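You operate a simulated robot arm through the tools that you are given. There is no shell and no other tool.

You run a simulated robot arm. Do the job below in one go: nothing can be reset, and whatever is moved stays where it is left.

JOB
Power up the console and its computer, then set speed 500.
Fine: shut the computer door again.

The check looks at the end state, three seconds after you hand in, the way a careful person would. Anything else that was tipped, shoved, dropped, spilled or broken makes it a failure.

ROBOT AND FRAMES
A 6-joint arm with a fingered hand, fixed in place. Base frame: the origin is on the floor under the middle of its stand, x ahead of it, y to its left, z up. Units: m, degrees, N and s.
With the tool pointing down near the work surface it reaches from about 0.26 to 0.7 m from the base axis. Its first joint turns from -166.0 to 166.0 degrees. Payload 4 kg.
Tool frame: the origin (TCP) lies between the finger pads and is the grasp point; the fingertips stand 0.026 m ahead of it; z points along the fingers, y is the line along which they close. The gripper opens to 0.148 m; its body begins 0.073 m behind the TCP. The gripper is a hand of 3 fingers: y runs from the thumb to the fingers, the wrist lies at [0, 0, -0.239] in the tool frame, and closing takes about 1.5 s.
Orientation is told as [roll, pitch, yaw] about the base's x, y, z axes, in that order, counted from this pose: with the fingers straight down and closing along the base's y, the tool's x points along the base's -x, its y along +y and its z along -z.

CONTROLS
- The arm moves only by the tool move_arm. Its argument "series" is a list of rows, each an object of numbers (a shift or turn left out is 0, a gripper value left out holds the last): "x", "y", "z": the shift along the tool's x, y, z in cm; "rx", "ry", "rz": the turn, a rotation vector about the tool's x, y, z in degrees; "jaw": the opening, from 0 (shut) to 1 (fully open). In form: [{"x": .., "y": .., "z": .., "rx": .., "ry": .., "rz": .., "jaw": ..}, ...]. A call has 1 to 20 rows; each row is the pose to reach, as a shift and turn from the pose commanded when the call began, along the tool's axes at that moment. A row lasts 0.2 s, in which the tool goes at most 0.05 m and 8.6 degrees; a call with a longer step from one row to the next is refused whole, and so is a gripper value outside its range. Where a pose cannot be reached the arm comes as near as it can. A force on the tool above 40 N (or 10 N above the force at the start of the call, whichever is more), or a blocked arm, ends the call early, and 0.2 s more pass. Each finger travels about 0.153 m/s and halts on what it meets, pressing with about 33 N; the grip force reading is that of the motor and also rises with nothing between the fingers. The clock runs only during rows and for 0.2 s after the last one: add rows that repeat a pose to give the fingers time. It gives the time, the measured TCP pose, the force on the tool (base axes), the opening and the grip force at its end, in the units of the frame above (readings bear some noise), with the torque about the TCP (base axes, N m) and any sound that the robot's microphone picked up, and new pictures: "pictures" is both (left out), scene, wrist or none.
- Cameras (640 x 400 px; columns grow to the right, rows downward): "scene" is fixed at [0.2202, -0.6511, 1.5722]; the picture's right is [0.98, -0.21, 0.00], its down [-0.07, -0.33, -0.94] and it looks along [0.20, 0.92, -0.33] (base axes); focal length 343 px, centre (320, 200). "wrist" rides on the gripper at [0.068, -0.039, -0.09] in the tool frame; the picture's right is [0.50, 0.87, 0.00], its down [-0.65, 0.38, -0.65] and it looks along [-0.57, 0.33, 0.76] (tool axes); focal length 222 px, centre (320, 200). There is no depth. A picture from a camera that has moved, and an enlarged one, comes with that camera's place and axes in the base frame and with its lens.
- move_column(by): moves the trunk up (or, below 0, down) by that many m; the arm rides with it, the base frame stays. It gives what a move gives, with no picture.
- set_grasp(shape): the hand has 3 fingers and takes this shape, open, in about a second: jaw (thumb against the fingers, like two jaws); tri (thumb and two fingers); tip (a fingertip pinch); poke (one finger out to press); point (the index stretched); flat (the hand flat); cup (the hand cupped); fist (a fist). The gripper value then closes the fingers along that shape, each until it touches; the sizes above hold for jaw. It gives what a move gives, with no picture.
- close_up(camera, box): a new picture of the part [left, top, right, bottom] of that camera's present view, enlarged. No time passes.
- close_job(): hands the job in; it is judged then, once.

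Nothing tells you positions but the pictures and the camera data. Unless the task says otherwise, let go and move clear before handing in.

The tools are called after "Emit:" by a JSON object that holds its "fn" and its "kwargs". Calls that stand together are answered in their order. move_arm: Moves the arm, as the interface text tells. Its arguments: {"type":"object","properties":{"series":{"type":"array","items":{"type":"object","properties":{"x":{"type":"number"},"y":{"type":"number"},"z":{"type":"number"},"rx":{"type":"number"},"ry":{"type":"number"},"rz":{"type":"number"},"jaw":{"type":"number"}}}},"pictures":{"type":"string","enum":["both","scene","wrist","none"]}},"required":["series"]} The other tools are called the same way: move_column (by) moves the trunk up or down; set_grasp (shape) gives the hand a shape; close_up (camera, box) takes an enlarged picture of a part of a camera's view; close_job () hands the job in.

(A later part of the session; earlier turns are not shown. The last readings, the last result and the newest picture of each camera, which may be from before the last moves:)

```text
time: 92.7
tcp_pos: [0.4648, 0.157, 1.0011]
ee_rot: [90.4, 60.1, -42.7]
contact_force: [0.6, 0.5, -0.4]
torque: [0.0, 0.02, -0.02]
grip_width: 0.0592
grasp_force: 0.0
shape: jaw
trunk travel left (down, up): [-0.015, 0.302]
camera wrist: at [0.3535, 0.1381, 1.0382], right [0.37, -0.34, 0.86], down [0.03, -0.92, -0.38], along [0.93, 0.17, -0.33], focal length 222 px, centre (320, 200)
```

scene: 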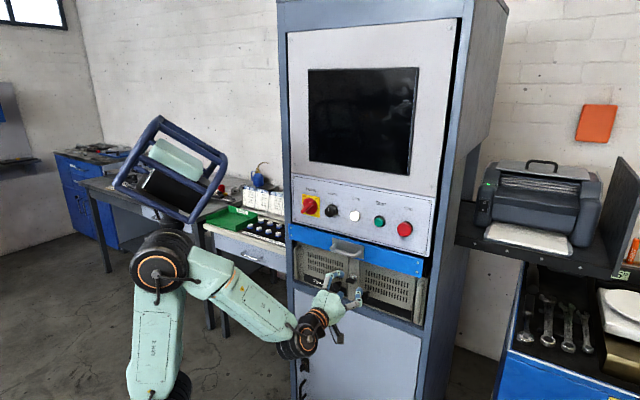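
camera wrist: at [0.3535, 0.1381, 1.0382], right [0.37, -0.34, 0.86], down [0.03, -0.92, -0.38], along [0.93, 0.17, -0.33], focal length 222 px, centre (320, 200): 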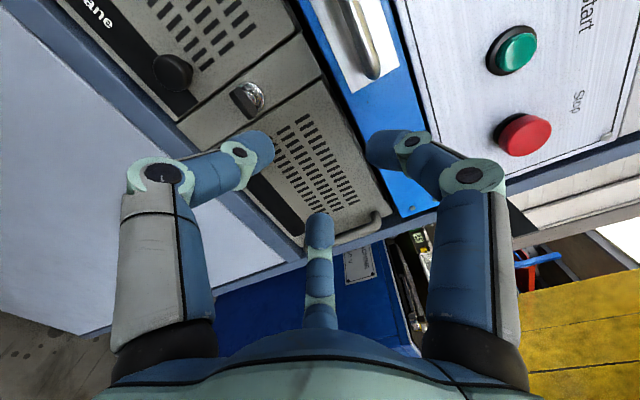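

Now descend to the right knob's height and close in to about 7 cm.

Emit:
{"fn": "move_arm", "kwargs": {"series": [{"x": -3, "y": -1.4, "z": 0}, {"x": -6, "y": -2.8, "z": 0.5}, {"x": -8.95, "y": -4.1, "z": 1.5}, {"x": -8.95, "y": -4.1, "z": 4}, {"x": -8.95, "y": -4.1, "z": 6.07}], "pictures": "wrist"}}

Emit:
{"fn": "close_up", "kwargs": {"camera": "wrist", "box": [230, 70, 410, 210]}}

Emit:
{"fn": "close_up", "kwargs": {"camera": "scene", "box": [315, 240, 425, 320]}}

```text
time: 93.9
tcp_pos: [0.5141, 0.1955, 0.9018]
ee_rot: [90.4, 60.1, -42.7]
contact_force: [-0.7, 0.6, 0.3]
torque: [0.02, -0.01, 0.0]
grip_width: 0.0591
grasp_force: 0.1
shape: jaw
trunk travel left (down, up): [-0.015, 0.302]
camera wrist: at [0.4018, 0.1765, 0.9395], right [0.36, -0.34, 0.87], down [0.03, -0.92, -0.38], along [0.93, 0.17, -0.32], focal length 222 px, centre (320, 200)
```

wrist: 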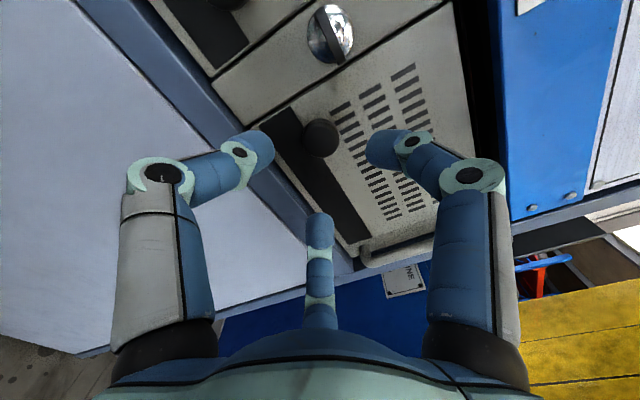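

```text
2.86 times, centred on (320, 140) of wrist
camera zoom: at [0.4018, 0.1765, 0.9395], right [0.36, -0.34, 0.87], down [0.03, -0.92, -0.38], along [0.93, 0.17, -0.32], focal length 635 px, centre (320, 371)
```

zoom: 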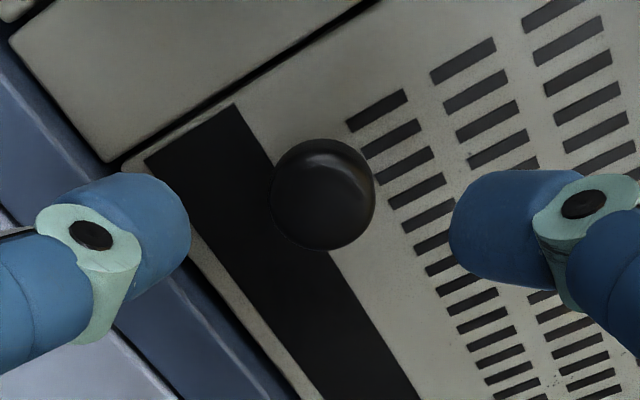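

```text
5.00 times, centred on (370, 280) of scene
camera zoom: at [0.2202, -0.6511, 1.5722], right [0.98, -0.21, 0.0], down [-0.07, -0.33, -0.94], along [0.2, 0.92, -0.33], focal length 1713 px, centre (70, -200)
```

zoom: 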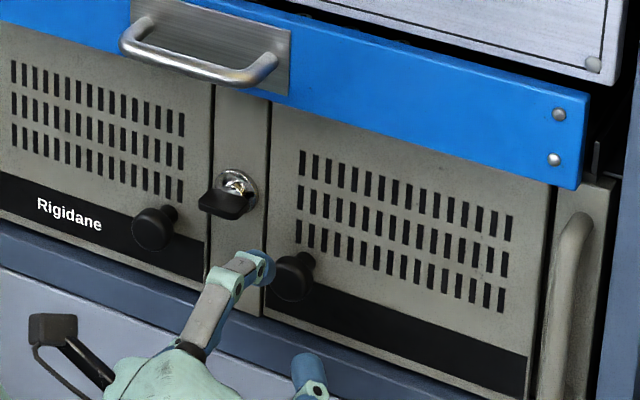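

The knob is on the tool axis, about 7.7 cm ahead. Advancing 6.1 cm and closing on it.

Emit:
{"fn": "move_arm", "kwargs": {"series": [{"z": 1.5, "jaw": 0.35}, {"z": 3.2, "jaw": 0.35}, {"z": 4.8, "jaw": 0.35}, {"z": 6.1, "jaw": 0.35}, {"z": 6.1, "jaw": 0.2}, {"z": 6.1, "jaw": 0.1}, {"z": 6.1, "jaw": 0.0}, {"z": 6.1, "jaw": 0.0}, {"z": 6.1, "jaw": 0.0}, {"z": 6.1, "jaw": 0.0}], "pictures": "wrist"}}

Emit:
{"fn": "close_up", "kwargs": {"camera": "scene", "box": [315, 240, 425, 320]}}

Emit:
{"fn": "close_up", "kwargs": {"camera": "wrist", "box": [230, 90, 410, 230]}}

```text
time: 96.1
tcp_pos: [0.5543, 0.2396, 0.9028]
ee_rot: [90.4, 60.0, -42.7]
contact_force: [-0.7, -1.3, -1.6]
torque: [0.11, -0.1, -0.23]
grip_width: 0.0148
grasp_force: 33.2
shape: jaw
trunk travel left (down, up): [-0.015, 0.302]
camera wrist: at [0.4432, 0.2209, 0.9403], right [0.36, -0.34, 0.87], down [0.03, -0.92, -0.38], along [0.93, 0.17, -0.33], focal length 222 px, centre (320, 200)
```

wrist: 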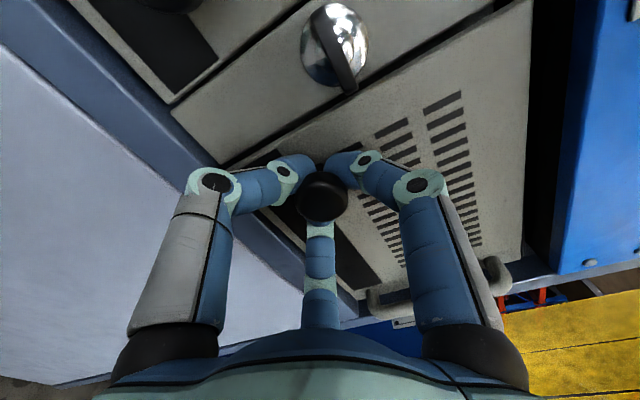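

```text
5.00 times, centred on (370, 280) of scene
camera zoom: at [0.2202, -0.6511, 1.5722], right [0.98, -0.21, 0.0], down [-0.07, -0.33, -0.94], along [0.2, 0.92, -0.33], focal length 1713 px, centre (70, -200)
```

zoom: 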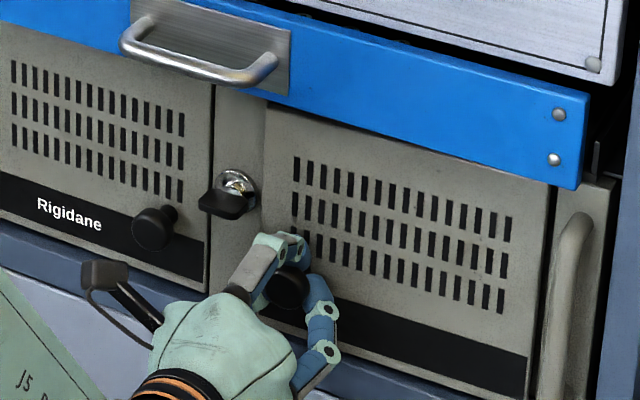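

```text
2.86 times, centred on (320, 160) of wrist
camera zoom: at [0.4432, 0.2209, 0.9403], right [0.36, -0.34, 0.87], down [0.03, -0.92, -0.38], along [0.93, 0.17, -0.33], focal length 635 px, centre (320, 314)
```

zoom: 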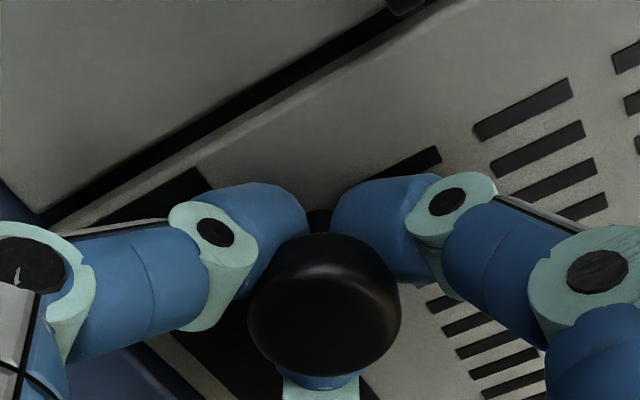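

The fingers closed behind the head and the right door already shifted outward slightly — it is unlocked. I'll swing it open on its right-hand hinge, first 20°.

Emit:
{"fn": "move_arm", "kwargs": {"series": [{"x": -0.14, "y": 0.24, "z": -1.4, "rx": 4.33, "ry": 2.5}, {"x": -0.345, "y": 0.6, "z": -2.76, "rx": 8.66, "ry": 5}, {"x": -0.6, "y": 1.04, "z": -4.09, "rx": 12.99, "ry": 7.5}, {"x": -0.915, "y": 1.585, "z": -5.37, "rx": 17.32, "ry": 10}], "pictures": "wrist"}}

Emit:
{"fn": "close_up", "kwargs": {"camera": "scene", "box": [315, 240, 435, 325]}}

```text
time: 97.1
tcp_pos: [0.5315, 0.1881, 0.9017]
ee_rot: [90.4, 60.0, -22.6]
contact_force: [6.8, -4.1, 3.5]
torque: [0.18, -0.11, -0.38]
grip_width: 0.0144
grasp_force: 33.2
shape: jaw
trunk travel left (down, up): [-0.015, 0.302]
camera wrist: at [0.4341, 0.1318, 0.9397], right [0.46, -0.2, 0.87], down [0.35, -0.86, -0.38], along [0.82, 0.48, -0.32], focal length 222 px, centre (320, 200)
```

wrist: 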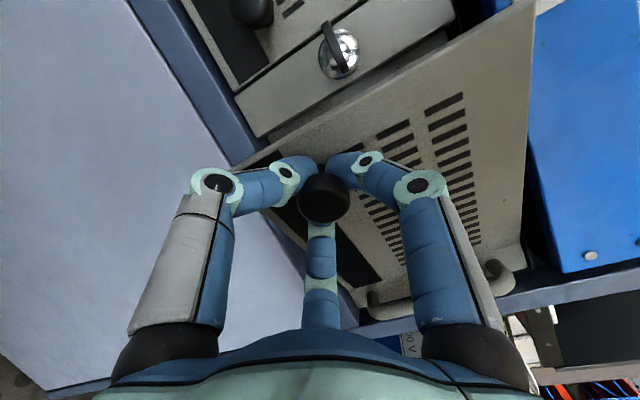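

```text
4.71 times, centred on (375, 282) of scene
camera zoom: at [0.2202, -0.6511, 1.5722], right [0.98, -0.21, 0.0], down [-0.07, -0.33, -0.94], along [0.2, 0.92, -0.33], focal length 1613 px, centre (61, -188)
```

zoom: 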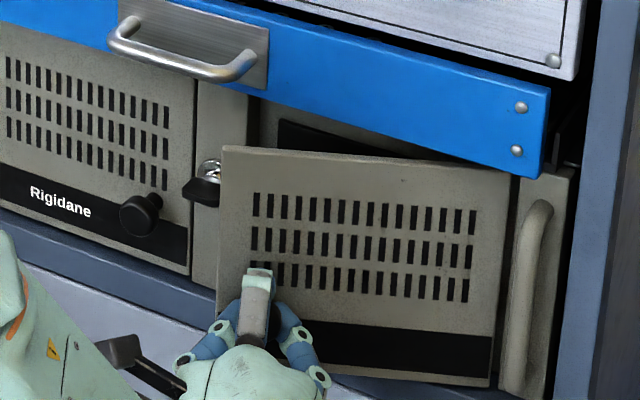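

The right door swings freely; a dark panel appears behind it. I'll continue opening to about 55°.

Emit:
{"fn": "move_arm", "kwargs": {"series": [{"x": -0.14, "y": 0.24, "z": -1.4, "rx": 4.33, "ry": 2.5}, {"x": -0.335, "y": 0.58, "z": -2.77, "rx": 8.66, "ry": 5}, {"x": -0.59, "y": 1.02, "z": -4.1, "rx": 12.99, "ry": 7.5}, {"x": -0.905, "y": 1.567, "z": -5.38, "rx": 17.32, "ry": 10}, {"x": -1.27, "y": 2.2, "z": -6.6, "rx": 21.65, "ry": 12.5}, {"x": -1.695, "y": 2.936, "z": -7.76, "rx": 25.98, "ry": 15}, {"x": -2.16, "y": 3.741, "z": -8.82, "rx": 30.31, "ry": 17.5}], "pictures": "both"}}

Emit:
{"fn": "close_up", "kwargs": {"camera": "scene", "box": [315, 240, 435, 325]}}

Emit:
{"fn": "close_up", "kwargs": {"camera": "wrist", "box": [220, 0, 540, 200]}}

```text
time: 98.7
tcp_pos: [0.5393, 0.092, 0.9007]
ee_rot: [90.1, 60.1, 12.1]
contact_force: [25.8, 6.7, 3.1]
torque: [0.29, 0.01, -0.84]
grip_width: 0.0136
grasp_force: 32.9
shape: jaw
trunk travel left (down, up): [-0.015, 0.302]
camera wrist: at [0.4906, -0.0103, 0.9387], right [0.49, 0.1, 0.87], down [0.78, -0.5, -0.38], along [0.4, 0.86, -0.33], focal length 222 px, centre (320, 200)
```

scene: 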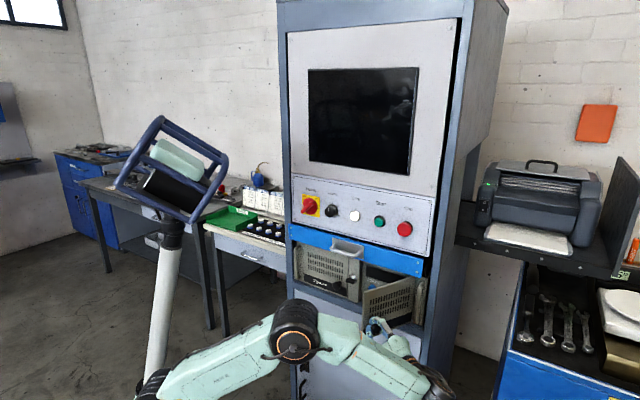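
wrist: 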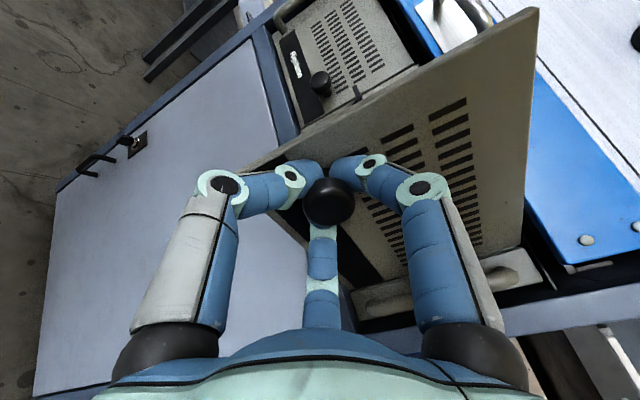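

```text
4.71 times, centred on (375, 282) of scene
camera zoom: at [0.2202, -0.6511, 1.5722], right [0.98, -0.21, 0.0], down [-0.07, -0.33, -0.94], along [0.2, 0.92, -0.33], focal length 1613 px, centre (61, -188)
```

zoom: 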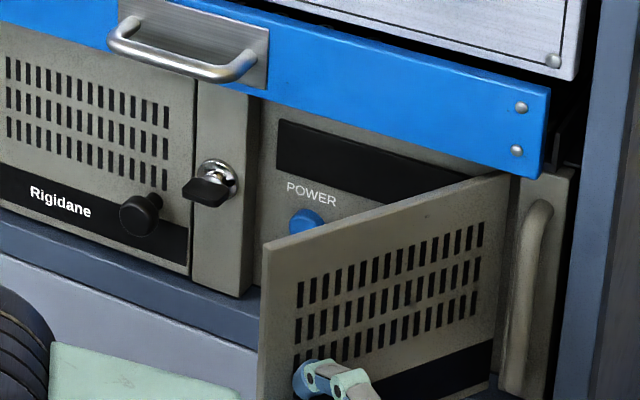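

```text
2.00 times, centred on (380, 100) of wrist
camera zoom: at [0.4906, -0.0103, 0.9387], right [0.49, 0.1, 0.87], down [0.78, -0.5, -0.38], along [0.4, 0.86, -0.33], focal length 444 px, centre (200, 400)
```

zoom: 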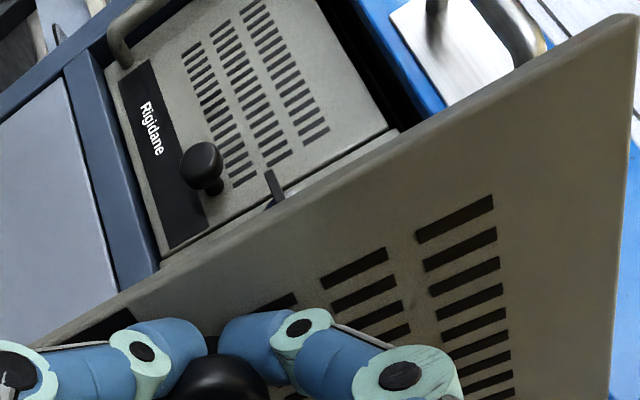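

There is the blue POWER button behind the right door, near its left side (lateral ≈0.21, z≈0.915). I'll release the knob, back away, and check that the door stays open.

Emit:
{"fn": "move_arm", "kwargs": {"series": [{"jaw": 0.15}, {"jaw": 0.35}, {"jaw": 0.45}, {"jaw": 0.45}, {"z": -2, "jaw": 0.45}, {"z": -5, "jaw": 0.45}, {"z": -8, "jaw": 0.45}], "pictures": "both"}}

Emit:
{"fn": "close_up", "kwargs": {"camera": "scene", "box": [315, 230, 435, 325]}}

```text
time: 100.3
tcp_pos: [0.5491, 0.0473, 0.8914]
ee_rot: [88.8, 59.8, 9.8]
contact_force: [-0.3, 0.3, 0.0]
torque: [0.04, 0.07, 0.02]
grip_width: 0.0662
grasp_force: 0.0
shape: jaw
out of reach, approached as far as the arm can: row 6, 7
trunk travel left (down, up): [-0.015, 0.302]
camera wrist: at [0.4994, -0.053, 0.9302], right [0.49, 0.1, 0.87], down [0.77, -0.52, -0.37], along [0.42, 0.85, -0.33], focal length 222 px, centre (320, 200)
```

scene: 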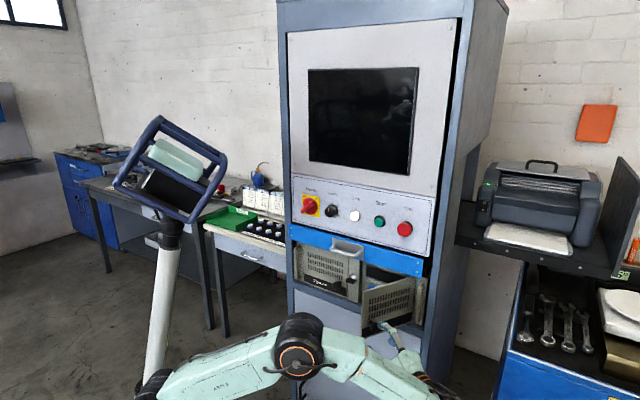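
wrist: 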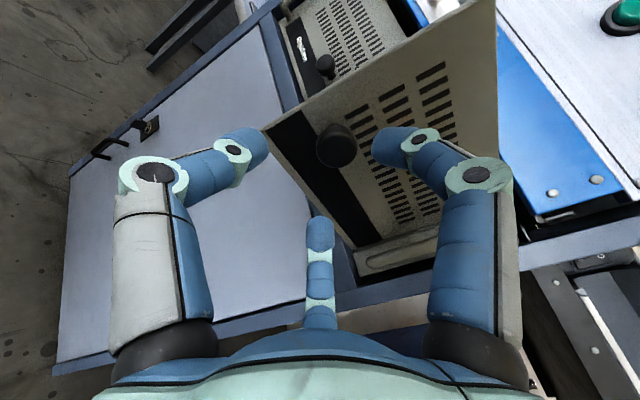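

```text
4.21 times, centred on (375, 278) of scene
camera zoom: at [0.2202, -0.6511, 1.5722], right [0.98, -0.21, 0.0], down [-0.07, -0.33, -0.94], along [0.2, 0.92, -0.33], focal length 1443 px, centre (88, -126)
```

zoom: 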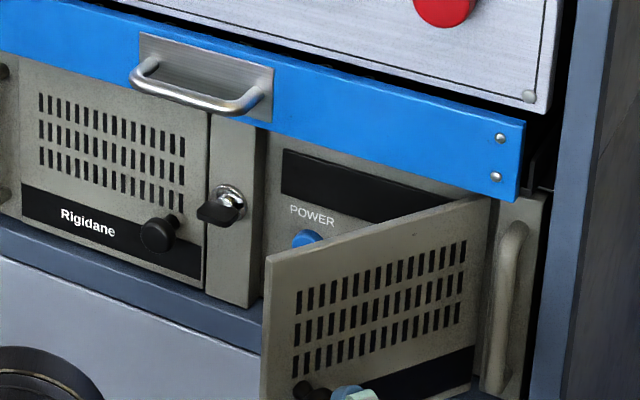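

The door stays open by itself. I'll pull the hand back toward the robot and lift it above the door's height, so it can pass to the left side.

Emit:
{"fn": "move_arm", "kwargs": {"series": [{"x": 1.77, "y": -2.4, "z": -1.52}, {"x": 3.55, "y": -4.8, "z": -3.03}, {"x": 5.32, "y": -7.21, "z": -4.55}, {"x": 9.13, "y": -5.01, "z": -4.55}, {"x": 12.94, "y": -2.81, "z": -4.55}, {"x": 16.75, "y": -0.61, "z": -4.55}, {"x": 20.56, "y": 1.59, "z": -4.55}, {"x": 24.37, "y": 3.79, "z": -4.55}], "pictures": "scene"}}

```text
time: 102.1
tcp_pos: [0.5001, 0.0983, 1.08]
ee_rot: [89.2, 59.9, 9.7]
contact_force: [-0.1, -0.3, 1.2]
torque: [0.06, 0.03, 0.01]
grip_width: 0.0666
grasp_force: 0.1
shape: jaw
out of reach, approached as far as the arm can: row 1, 2, 3, 4, 5, 6, 7, 8
trunk travel left (down, up): [-0.015, 0.302]
```

scene: 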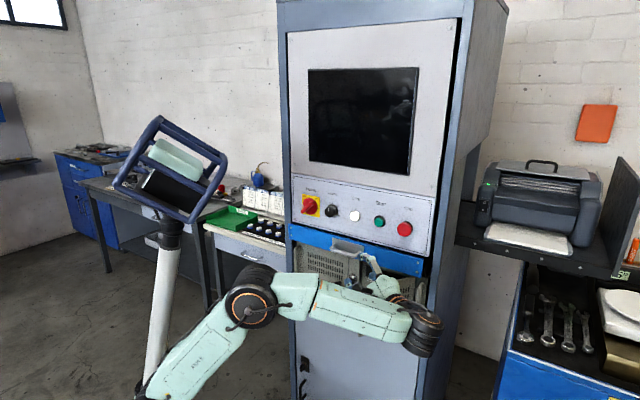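

The arm deviated from the path (a joint limit again). I'll check whether the door was touched.

Emit:
{"fn": "close_up", "kwargs": {"camera": "scene", "box": [315, 220, 455, 325]}}

Emit:
{"fn": "close_up", "kwargs": {"camera": "wrist", "box": [0, 0, 640, 400]}}

```text
3.81 times, centred on (385, 272) of scene
camera zoom: at [0.2202, -0.6511, 1.5722], right [0.98, -0.21, 0.0], down [-0.07, -0.33, -0.94], along [0.2, 0.92, -0.33], focal length 1306 px, centre (72, -76)
```

zoom: 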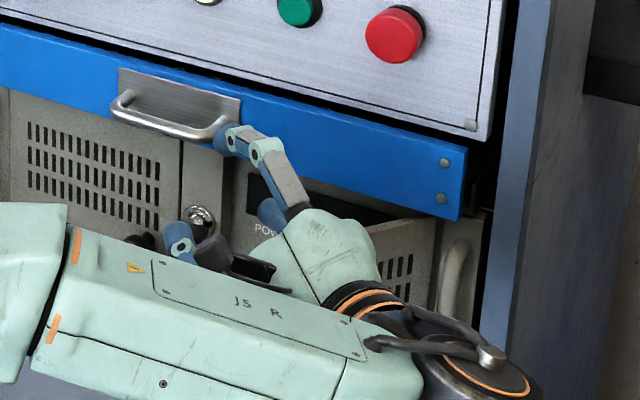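

```text
1.00 times, centred on (320, 200) of wrist (not enlarged: the box is as wide or as high as the picture)
camera zoom: at [0.4497, -0.0013, 1.1186], right [0.49, 0.1, 0.87], down [0.76, -0.53, -0.37], along [0.42, 0.84, -0.33], focal length 222 px, centre (320, 200)
```

zoom: 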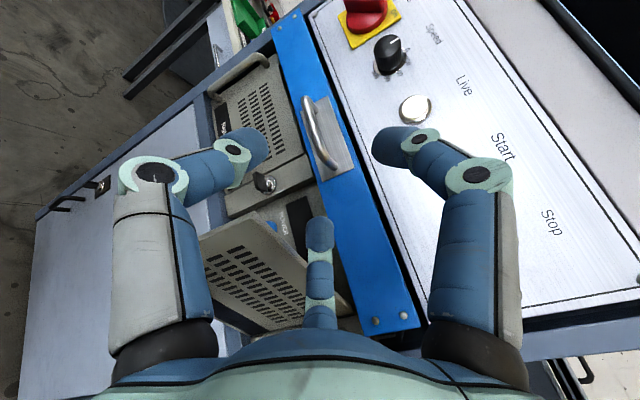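

The door is still open and nothing was touched; the wrist-bend joint was the limit. I'll raise a little and yaw the tool back to face the cabinet from the left-front, above the door.

Emit:
{"fn": "move_arm", "kwargs": {"series": [{"x": 3.9, "y": 2.25}, {"x": 4.23, "y": 1.68, "z": 1.15, "rx": -7.01, "ry": -4.05}, {"x": 4.56, "y": 1.11, "z": 2.3, "rx": -14.0, "ry": -8.1}, {"x": 4.89, "y": 0.54, "z": 3.45, "rx": -21.0, "ry": -12.2}, {"x": 5.22, "y": -0.03, "z": 4.6, "rx": -28.1, "ry": -16.2}, {"x": 5.55, "y": -0.61, "z": 5.76, "rx": -35.1, "ry": -20.3}, {"x": 5.88, "y": -1.18, "z": 6.9, "rx": -42.1, "ry": -24.3}, {"x": 6.21, "y": -1.75, "z": 8.06, "rx": -49.1, "ry": -28.4}, {"x": 6.54, "y": -2.32, "z": 9.2, "rx": -56.1, "ry": -32.4}, {"x": 6.87, "y": -2.89, "z": 10.36, "rx": -63.1, "ry": -36.5}], "pictures": "both"}}

```text
time: 104.3
tcp_pos: [0.4217, 0.1874, 1.1235]
ee_rot: [90.0, 60.1, -61.1]
contact_force: [0.8, 0.0, 0.4]
torque: [-0.02, 0.0, -0.01]
grip_width: 0.066
grasp_force: 0.1
shape: jaw
out of reach, approached as far as the arm can: row 1
trunk travel left (down, up): [-0.015, 0.302]
camera wrist: at [0.3083, 0.2045, 1.1618], right [0.24, -0.44, 0.87], down [-0.25, -0.89, -0.38], along [0.94, -0.13, -0.33], focal length 222 px, centre (320, 200)
```

scene: 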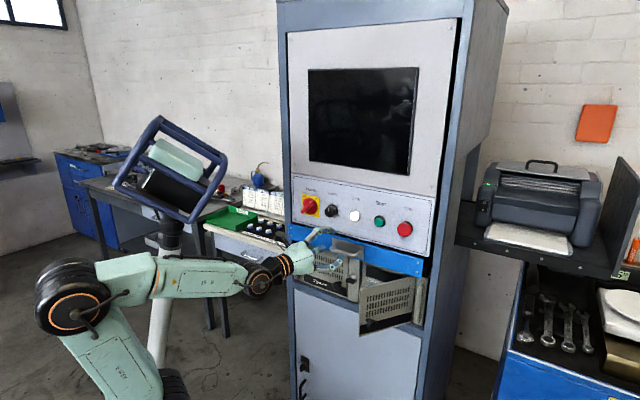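
wrist: 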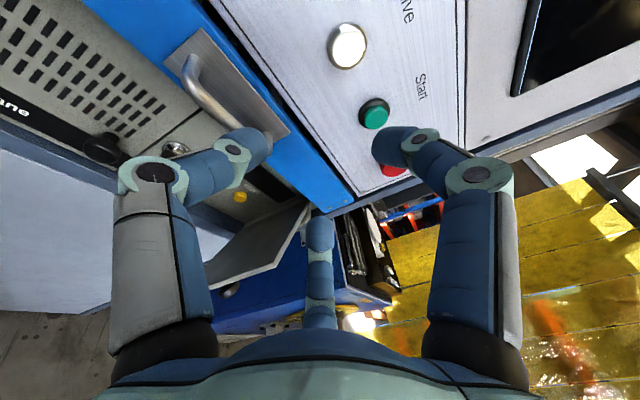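

Clear now, facing the cabinet. I'll zoom in on the open compartment.

Emit:
{"fn": "close_up", "kwargs": {"camera": "wrist", "box": [170, 120, 330, 240]}}

Emit:
{"fn": "close_up", "kwargs": {"camera": "scene", "box": [340, 240, 420, 300]}}

```text
3.33 times, centred on (250, 180) of wrist
camera zoom: at [0.3083, 0.2045, 1.1618], right [0.24, -0.44, 0.87], down [-0.25, -0.89, -0.38], along [0.94, -0.13, -0.33], focal length 740 px, centre (553, 267)
```

zoom: 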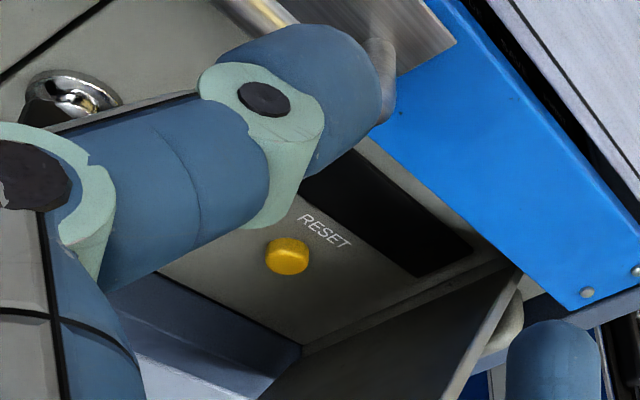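

```text
6.67 times, centred on (380, 270) of scene
camera zoom: at [0.2202, -0.6511, 1.5722], right [0.98, -0.21, 0.0], down [-0.07, -0.33, -0.94], along [0.2, 0.92, -0.33], focal length 2285 px, centre (-80, -267)
```

zoom: 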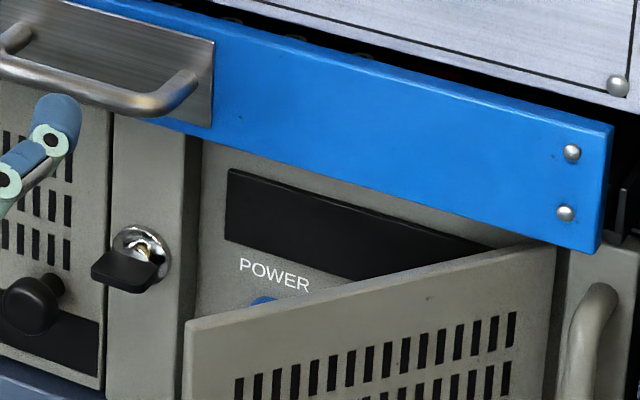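

Inside there are two buttons: blue POWER (left) and yellow RESET (right). I must press only POWER. I'll set the hand to "poke" here and check it before descending.

Emit:
{"fn": "set_grasp", "kwargs": {"shape": "poke"}}

Emit:
{"fn": "move_arm", "kwargs": {"series": [{"x": -3.75, "y": -1.84, "z": -0.4}, {"x": -7.5, "y": -3.69, "z": -0.8}, {"x": -11.26, "y": -5.53, "z": -1.2}, {"x": -15.0, "y": -7.38, "z": -1.54}, {"x": -18.76, "y": -9.22, "z": -1.54}], "pictures": "both"}}

```text
time: 105.2
tcp_pos: [0.4221, 0.1882, 1.124]
ee_rot: [90.3, 60.1, -60.7]
contact_force: [0.0, -1.3, 0.3]
torque: [0.01, -0.02, 0.02]
grip_width: 0.0
grasp_force: 0.0
shape: poke
trunk travel left (down, up): [-0.015, 0.302]
```

```text
time: 106.4
tcp_pos: [0.4609, 0.1759, 0.929]
ee_rot: [90.2, 60.0, -60.8]
contact_force: [-0.7, 0.4, 0.8]
torque: [0.02, 0.0, 0.02]
grip_width: 0.0002
grasp_force: 0.1
shape: poke
out of reach, approached as far as the arm can: row 3, 4, 5
trunk travel left (down, up): [-0.015, 0.302]
camera wrist: at [0.3479, 0.1925, 0.9669], right [0.24, -0.44, 0.87], down [-0.25, -0.89, -0.38], along [0.94, -0.13, -0.33], focal length 222 px, centre (320, 200)
```

scene: 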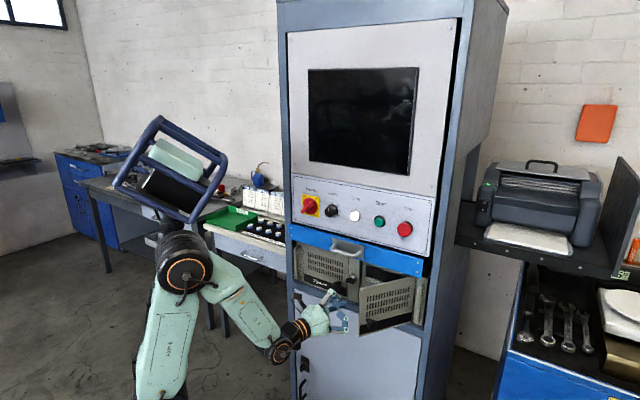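
wrist: 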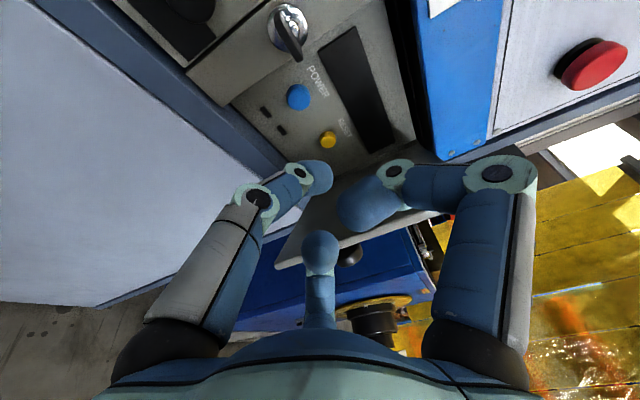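

Now I have a clear view of POWER (blue) and RESET (yellow). Zooming in to measure.

Emit:
{"fn": "close_up", "kwargs": {"camera": "wrist", "box": [230, 60, 390, 180]}}

Emit:
{"fn": "close_up", "kwargs": {"camera": "scene", "box": [330, 250, 410, 310]}}

```text
3.33 times, centred on (310, 120) of wrist
camera zoom: at [0.3479, 0.1925, 0.9669], right [0.24, -0.44, 0.87], down [-0.25, -0.89, -0.38], along [0.94, -0.13, -0.33], focal length 740 px, centre (353, 467)
```

zoom: 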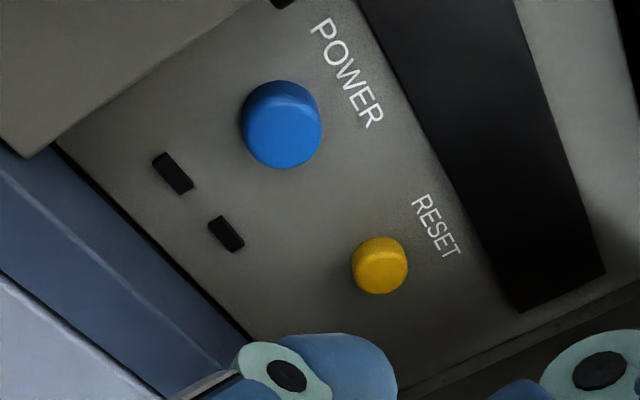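

```text
6.67 times, centred on (370, 280) of scene
camera zoom: at [0.2202, -0.6511, 1.5722], right [0.98, -0.21, 0.0], down [-0.07, -0.33, -0.94], along [0.2, 0.92, -0.33], focal length 2285 px, centre (-13, -333)
```

zoom: 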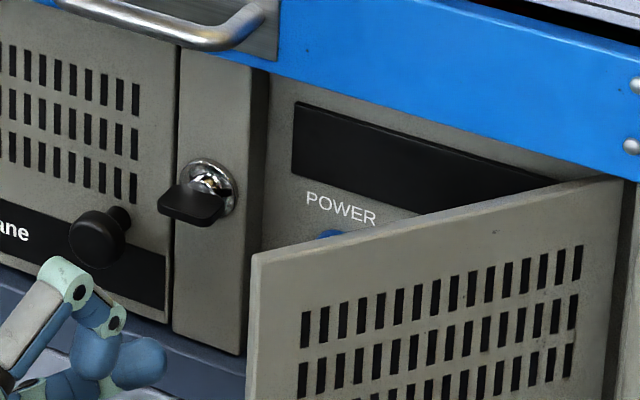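

POWER is at lateral 0.210, z≈0.909 with its face near depth 0.617; RESET is 6.5 cm further right. I'll align the fingertip with POWER and approach to about 2 cm.

Emit:
{"fn": "move_arm", "kwargs": {"series": [{"x": -0.5, "y": -1.1, "z": 2}, {"x": -1.02, "y": -2.24, "z": 4.5}, {"x": -1.02, "y": -2.24, "z": 7.5}, {"x": -1.02, "y": -2.24, "z": 10}, {"x": -1.02, "y": -2.24, "z": 11.5}], "pictures": "wrist"}}

Emit:
{"fn": "close_up", "kwargs": {"camera": "wrist", "box": [240, 80, 400, 200]}}

Emit:
{"fn": "close_up", "kwargs": {"camera": "scene", "box": [330, 250, 410, 310]}}

```text
time: 107.6
tcp_pos: [0.5553, 0.2462, 0.9073]
ee_rot: [90.1, 60.1, -60.8]
contact_force: [0.1, 0.0, -0.1]
torque: [-0.01, 0.0, 0.02]
grip_width: 0.0002
grasp_force: 0.0
shape: poke
trunk travel left (down, up): [-0.015, 0.302]
camera wrist: at [0.4413, 0.2622, 0.9463], right [0.24, -0.44, 0.87], down [-0.25, -0.89, -0.38], along [0.94, -0.13, -0.33], focal length 222 px, centre (320, 200)
```

wrist: 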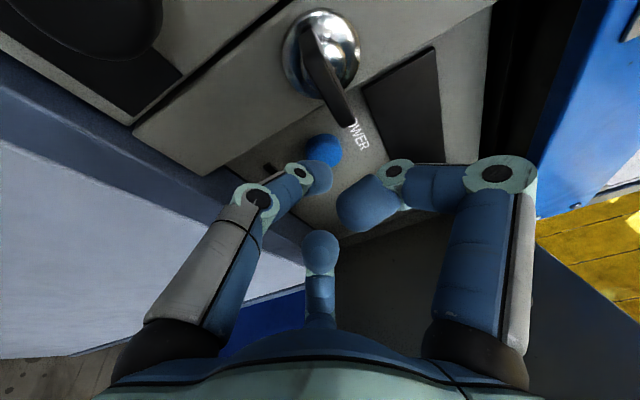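

```text
3.33 times, centred on (320, 140) of wrist
camera zoom: at [0.4413, 0.2622, 0.9463], right [0.24, -0.44, 0.87], down [-0.25, -0.89, -0.38], along [0.94, -0.13, -0.33], focal length 740 px, centre (320, 400)
```

zoom: 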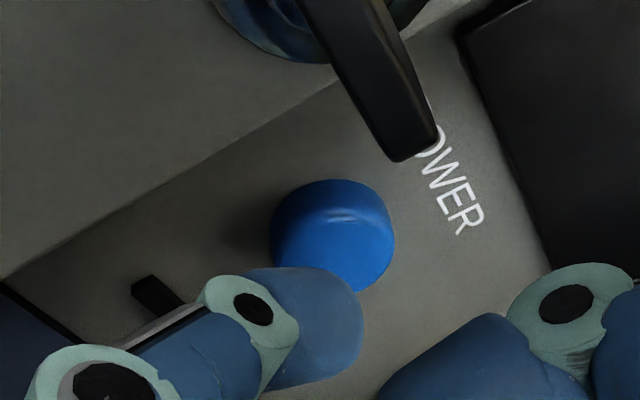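

```text
6.67 times, centred on (370, 280) of scene
camera zoom: at [0.2202, -0.6511, 1.5722], right [0.98, -0.21, 0.0], down [-0.07, -0.33, -0.94], along [0.2, 0.92, -0.33], focal length 2285 px, centre (-13, -333)
```

zoom: 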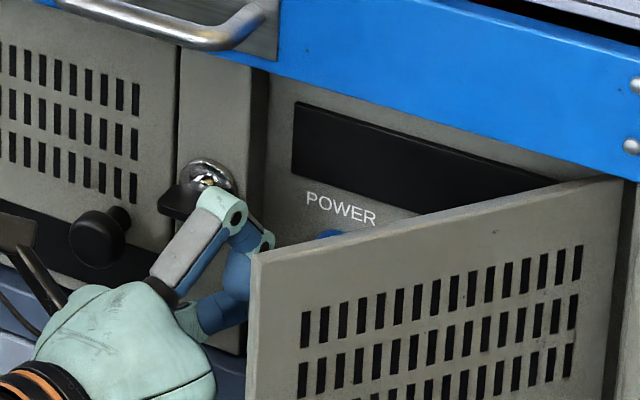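

Fingertip is about 2 cm from the POWER button and well aligned. Pressing slowly.

Emit:
{"fn": "move_arm", "kwargs": {"series": [{"x": 0.2, "z": 0.8}, {"x": 0.3, "z": 1.5}, {"x": 0.3, "z": 2.0}, {"x": 0.3, "z": 2.4}], "pictures": "both"}}

Emit:
{"fn": "close_up", "kwargs": {"camera": "wrist", "box": [240, 80, 400, 200]}}

```text
time: 108.6
tcp_pos: [0.5725, 0.2608, 0.9112]
ee_rot: [90.2, 60.1, -60.7]
contact_force: [-10.6, -4.7, -0.4]
torque: [0.01, -0.06, 0.04]
grip_width: 0.0
grasp_force: 0.0
shape: poke
trunk travel left (down, up): [-0.015, 0.302]
heard: click
camera wrist: at [0.46, 0.2748, 0.9489], right [0.24, -0.44, 0.87], down [-0.25, -0.89, -0.38], along [0.94, -0.13, -0.33], focal length 222 px, centre (320, 200)
```

scene: 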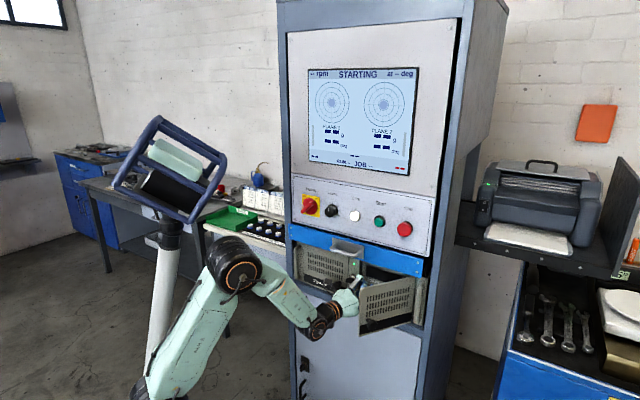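
wrist: 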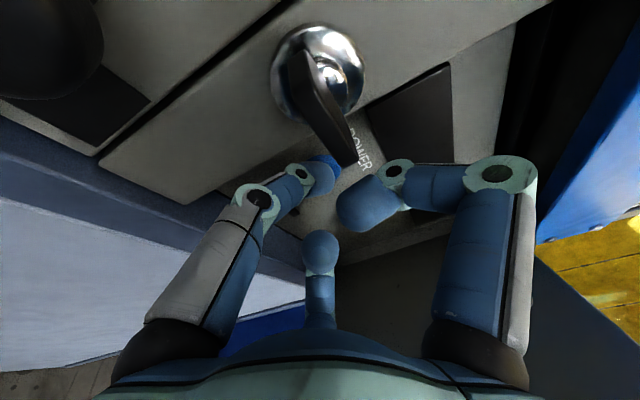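

```text
3.33 times, centred on (320, 140) of wrist
camera zoom: at [0.46, 0.2748, 0.9489], right [0.24, -0.44, 0.87], down [-0.25, -0.89, -0.38], along [0.94, -0.13, -0.33], focal length 740 px, centre (320, 400)
```

zoom: 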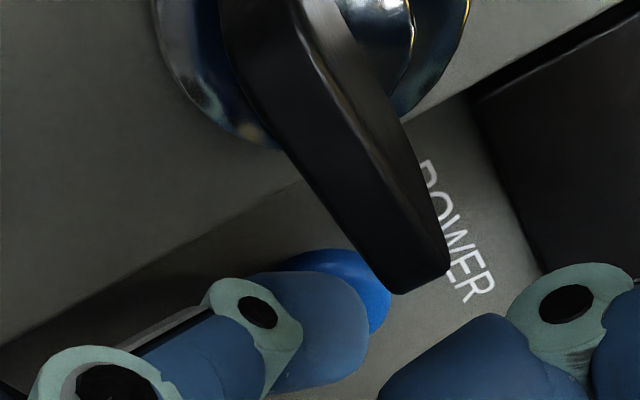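

A click was heard and the screen now shows "STARTING" — the computer is booting. I'll withdraw the hand straight back out.

Emit:
{"fn": "move_arm", "kwargs": {"series": [{"z": -2}, {"z": -5}, {"z": -8.5}, {"z": -11.5}, {"z": -13}], "pictures": "both"}}

Emit:
{"fn": "close_up", "kwargs": {"camera": "scene", "box": [300, 60, 430, 180]}}

Emit:
{"fn": "close_up", "kwargs": {"camera": "scene", "box": [330, 240, 430, 320]}}

```text
time: 109.8
tcp_pos: [0.4594, 0.1964, 0.9098]
ee_rot: [90.3, 60.0, -60.7]
contact_force: [-0.8, 0.6, 0.0]
torque: [-0.02, 0.0, -0.04]
grip_width: 0.0001
grasp_force: 0.0
shape: poke
trunk travel left (down, up): [-0.015, 0.302]
camera wrist: at [0.3473, 0.2121, 0.9495], right [0.24, -0.44, 0.87], down [-0.25, -0.89, -0.38], along [0.94, -0.13, -0.33], focal length 222 px, centre (320, 200)
```

scene: 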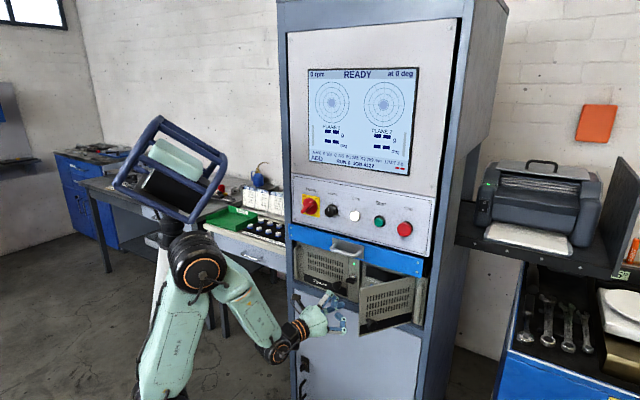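
wrist: 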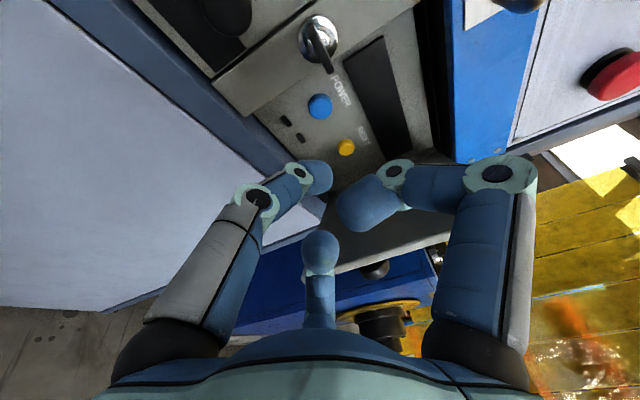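

```text
3.33 times, centred on (365, 120) of scene
camera zoom: at [0.2202, -0.6511, 1.5722], right [0.98, -0.21, 0.0], down [-0.07, -0.33, -0.94], along [0.2, 0.92, -0.33], focal length 1142 px, centre (170, 467)
```

zoom: 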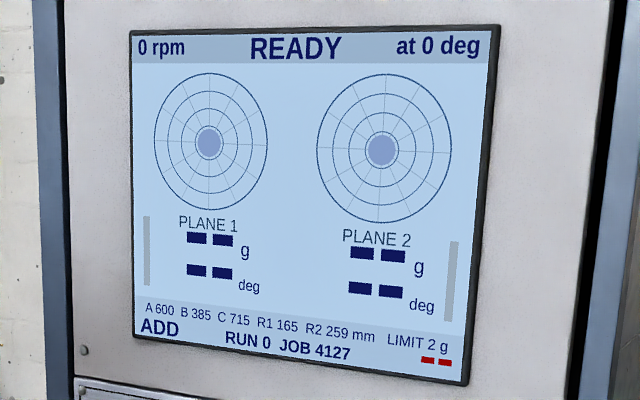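

```text
5.00 times, centred on (380, 280) of scene
camera zoom: at [0.2202, -0.6511, 1.5722], right [0.98, -0.21, 0.0], down [-0.07, -0.33, -0.94], along [0.2, 0.92, -0.33], focal length 1713 px, centre (20, -200)
```

zoom: 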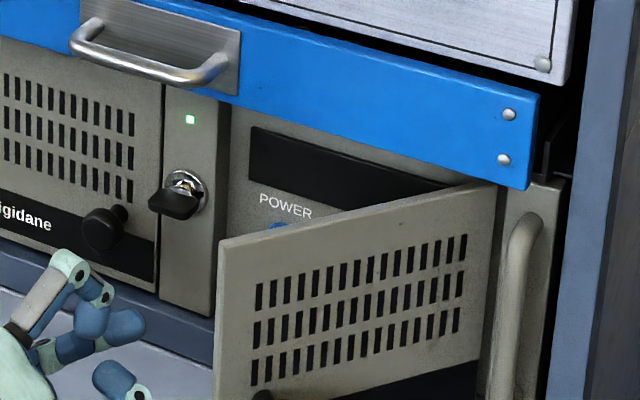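

The screen shows READY at 0 rpm and a green LED is lit: the computer is on. Next I'll shut the right door: first lift the hand back up and over the door.

Emit:
{"fn": "move_arm", "kwargs": {"series": [{"x": 3.92, "y": 2.02, "z": -0.75}, {"x": 7.84, "y": 4.04, "z": -1.5}, {"x": 11.76, "y": 6.05, "z": -2.24}, {"x": 15.68, "y": 8.07, "z": -2.98}, {"x": 19.6, "y": 10.09, "z": -3.73}], "pictures": "none"}}

```text
time: 111.0
tcp_pos: [0.4216, 0.1866, 1.1304]
ee_rot: [90.1, 60.1, -60.8]
contact_force: [0.7, 0.5, -0.1]
torque: [-0.03, 0.02, -0.01]
grip_width: 0.0
grasp_force: 0.0
shape: poke
trunk travel left (down, up): [-0.015, 0.302]
```

Emit:
{"fn": "move_arm", "kwargs": {"series": [{"x": -1.9, "y": 3.2, "z": 0.1, "rx": 2.9, "ry": 1.7}, {"x": -3.7, "y": 6.4, "z": 0.3, "rx": 5.9, "ry": 3.4}, {"x": -5.5, "y": 9.6, "z": 0.5, "rx": 8.8, "ry": 5.1}, {"x": -7.3, "y": 12.7, "z": 0.7, "rx": 11.8, "ry": 6.8}, {"x": -9.12, "y": 15.8, "z": 0.82, "rx": 14.7, "ry": 8.5}], "pictures": "both"}}

```text
time: 112.2
tcp_pos: [0.5187, 0.0308, 1.1308]
ee_rot: [90.2, 60.1, -43.7]
contact_force: [-0.5, 0.3, -0.5]
torque: [0.0, 0.02, -0.03]
grip_width: 0.0001
grasp_force: 0.0
shape: poke
trunk travel left (down, up): [-0.015, 0.302]
camera wrist: at [0.4064, 0.0132, 1.1687], right [0.36, -0.35, 0.87], down [0.02, -0.92, -0.38], along [0.93, 0.15, -0.33], focal length 222 px, centre (320, 200)
```

scene: 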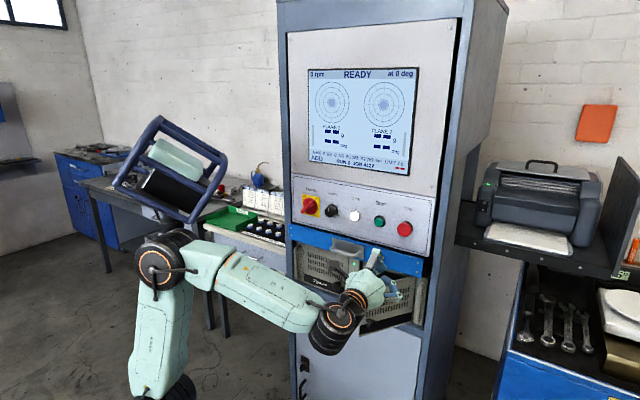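
wrist: 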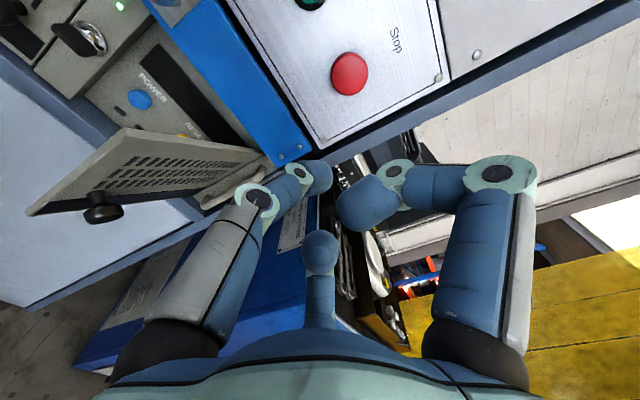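

The hand is now on the outer side of the open door, above it. Descending to push height (above the knob).

Emit:
{"fn": "move_arm", "kwargs": {"series": [{"x": -3.12, "y": -1.8}, {"x": -6.24, "y": -3.6}, {"x": -9.35, "y": -5.4}, {"x": -12.47, "y": -7.2}, {"x": -15.59, "y": -9.0}], "pictures": "both"}}

Emit:
{"fn": "close_up", "kwargs": {"camera": "wrist", "box": [200, 40, 440, 220]}}

```text
time: 113.4
tcp_pos: [0.5185, 0.0317, 0.951]
ee_rot: [90.4, 60.0, -43.7]
contact_force: [-1.2, -0.7, -0.7]
torque: [0.02, 0.03, -0.02]
grip_width: 0.0002
grasp_force: 0.0
shape: poke
trunk travel left (down, up): [-0.015, 0.302]
camera wrist: at [0.4058, 0.0147, 0.9891], right [0.36, -0.35, 0.87], down [0.02, -0.92, -0.38], along [0.93, 0.15, -0.32], focal length 222 px, centre (320, 200)
```

scene: 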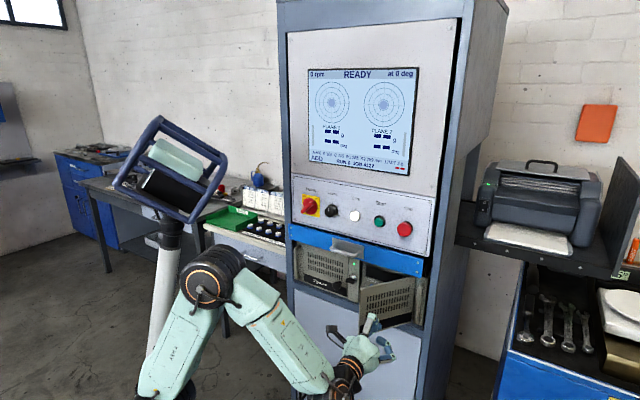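
wrist: 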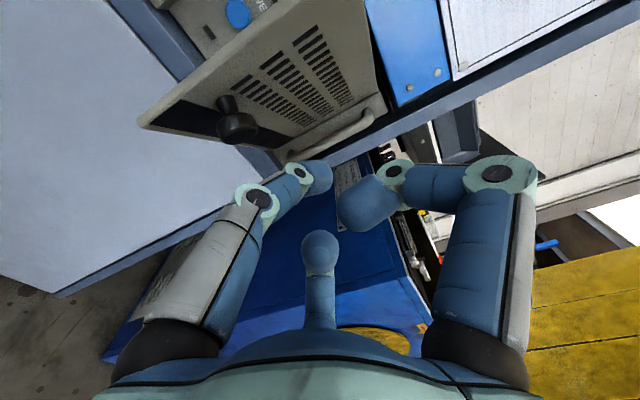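

```text
2.22 times, centred on (320, 130) of wrist
camera zoom: at [0.4058, 0.0147, 0.9891], right [0.36, -0.35, 0.87], down [0.02, -0.92, -0.38], along [0.93, 0.15, -0.32], focal length 494 px, centre (320, 356)
```

zoom: 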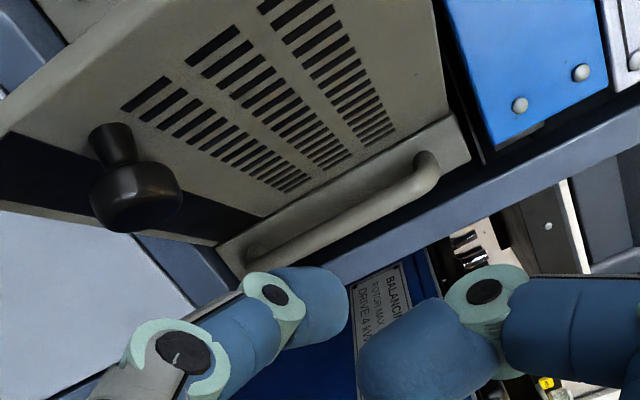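

The fingertip is in front of the door's outer side. I'll move it alongside the outer face and push the door leftward, first partway.

Emit:
{"fn": "move_arm", "kwargs": {"series": [{"x": 0.04, "y": -0.07, "z": 2.9}, {"x": 0.085, "y": -0.147, "z": 5.82}, {"x": 0.7, "y": -1.2, "z": 6.1}, {"x": 1.365, "y": -2.364, "z": 6.47}, {"x": 1.97, "y": -3.4, "z": 7.3}, {"x": 2.57, "y": -4.45, "z": 8.21}], "pictures": "wrist"}}

Emit:
{"fn": "close_up", "kwargs": {"camera": "scene", "box": [330, 230, 430, 320]}}

```text
time: 114.8
tcp_pos: [0.5368, 0.1279, 0.9507]
ee_rot: [90.2, 60.0, -43.7]
contact_force: [0.3, -0.1, 0.0]
torque: [-0.01, -0.03, 0.0]
grip_width: 0.0
grasp_force: 0.2
shape: poke
trunk travel left (down, up): [-0.015, 0.302]
camera wrist: at [0.4253, 0.1097, 0.9886], right [0.36, -0.35, 0.87], down [0.02, -0.92, -0.38], along [0.93, 0.15, -0.33], focal length 222 px, centre (320, 200)
```

wrist: 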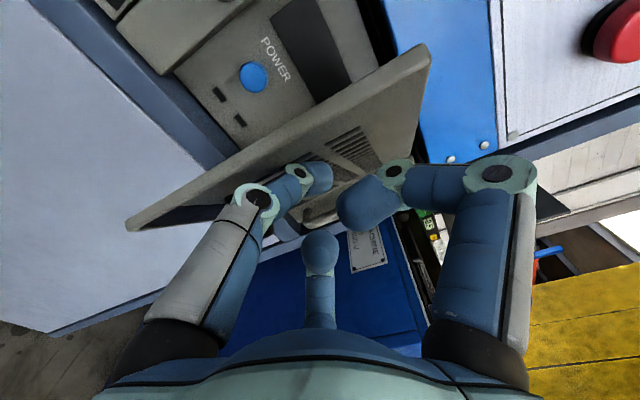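

```text
4.44 times, centred on (380, 275) of scene
camera zoom: at [0.2202, -0.6511, 1.5722], right [0.98, -0.21, 0.0], down [-0.07, -0.33, -0.94], along [0.2, 0.92, -0.33], focal length 1523 px, centre (53, -133)
```

zoom: 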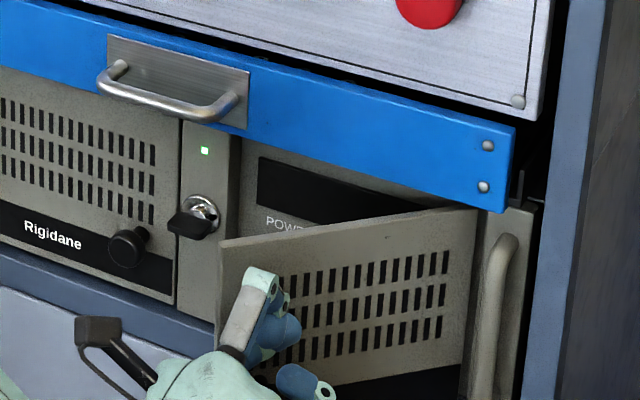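

The door is swinging shut with light contact. Continuing the push until it is closed.

Emit:
{"fn": "move_arm", "kwargs": {"series": [{"x": 0.58, "y": -1.01, "z": 1.35}, {"x": 1.17, "y": -2.03, "z": 2.74}, {"x": 1.57, "y": -2.73, "z": 4.4}, {"x": 1.975, "y": -3.42, "z": 6.04}, {"x": 2.12, "y": -3.67, "z": 7.3}, {"x": 2.255, "y": -3.91, "z": 8.47}, {"x": 2.29, "y": -3.96, "z": 9.2}, {"x": 2.315, "y": -4.01, "z": 9.88}, {"x": 2.295, "y": -3.98, "z": 10.58}], "pictures": "wrist"}}

Emit:
{"fn": "close_up", "kwargs": {"camera": "scene", "box": [330, 230, 430, 320]}}

```text
time: 116.9
tcp_pos: [0.5758, 0.2332, 0.9507]
ee_rot: [89.9, 60.1, -44.0]
contact_force: [-26.0, -13.9, 1.9]
torque: [0.01, -0.04, 0.09]
grip_width: 0.0
grasp_force: 0.0
shape: poke
trunk travel left (down, up): [-0.015, 0.302]
stopped in row 9: the force on the tool passed its limit at 43 N (the readings are from after the stop); the commanded pose is now the measured one
camera wrist: at [0.4624, 0.2155, 0.9881], right [0.36, -0.35, 0.87], down [0.02, -0.93, -0.38], along [0.93, 0.15, -0.33], focal length 222 px, centre (320, 200)
```

wrist: 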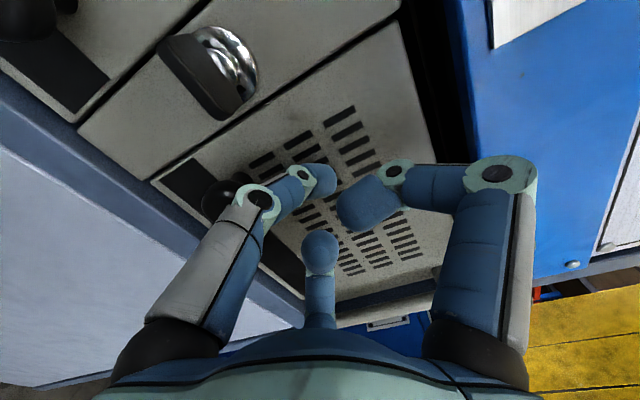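

```text
4.44 times, centred on (380, 275) of scene
camera zoom: at [0.2202, -0.6511, 1.5722], right [0.98, -0.21, 0.0], down [-0.07, -0.33, -0.94], along [0.2, 0.92, -0.33], focal length 1523 px, centre (53, -133)
```

zoom: 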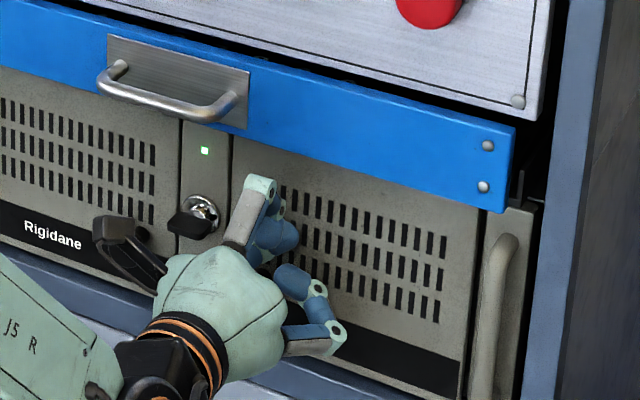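

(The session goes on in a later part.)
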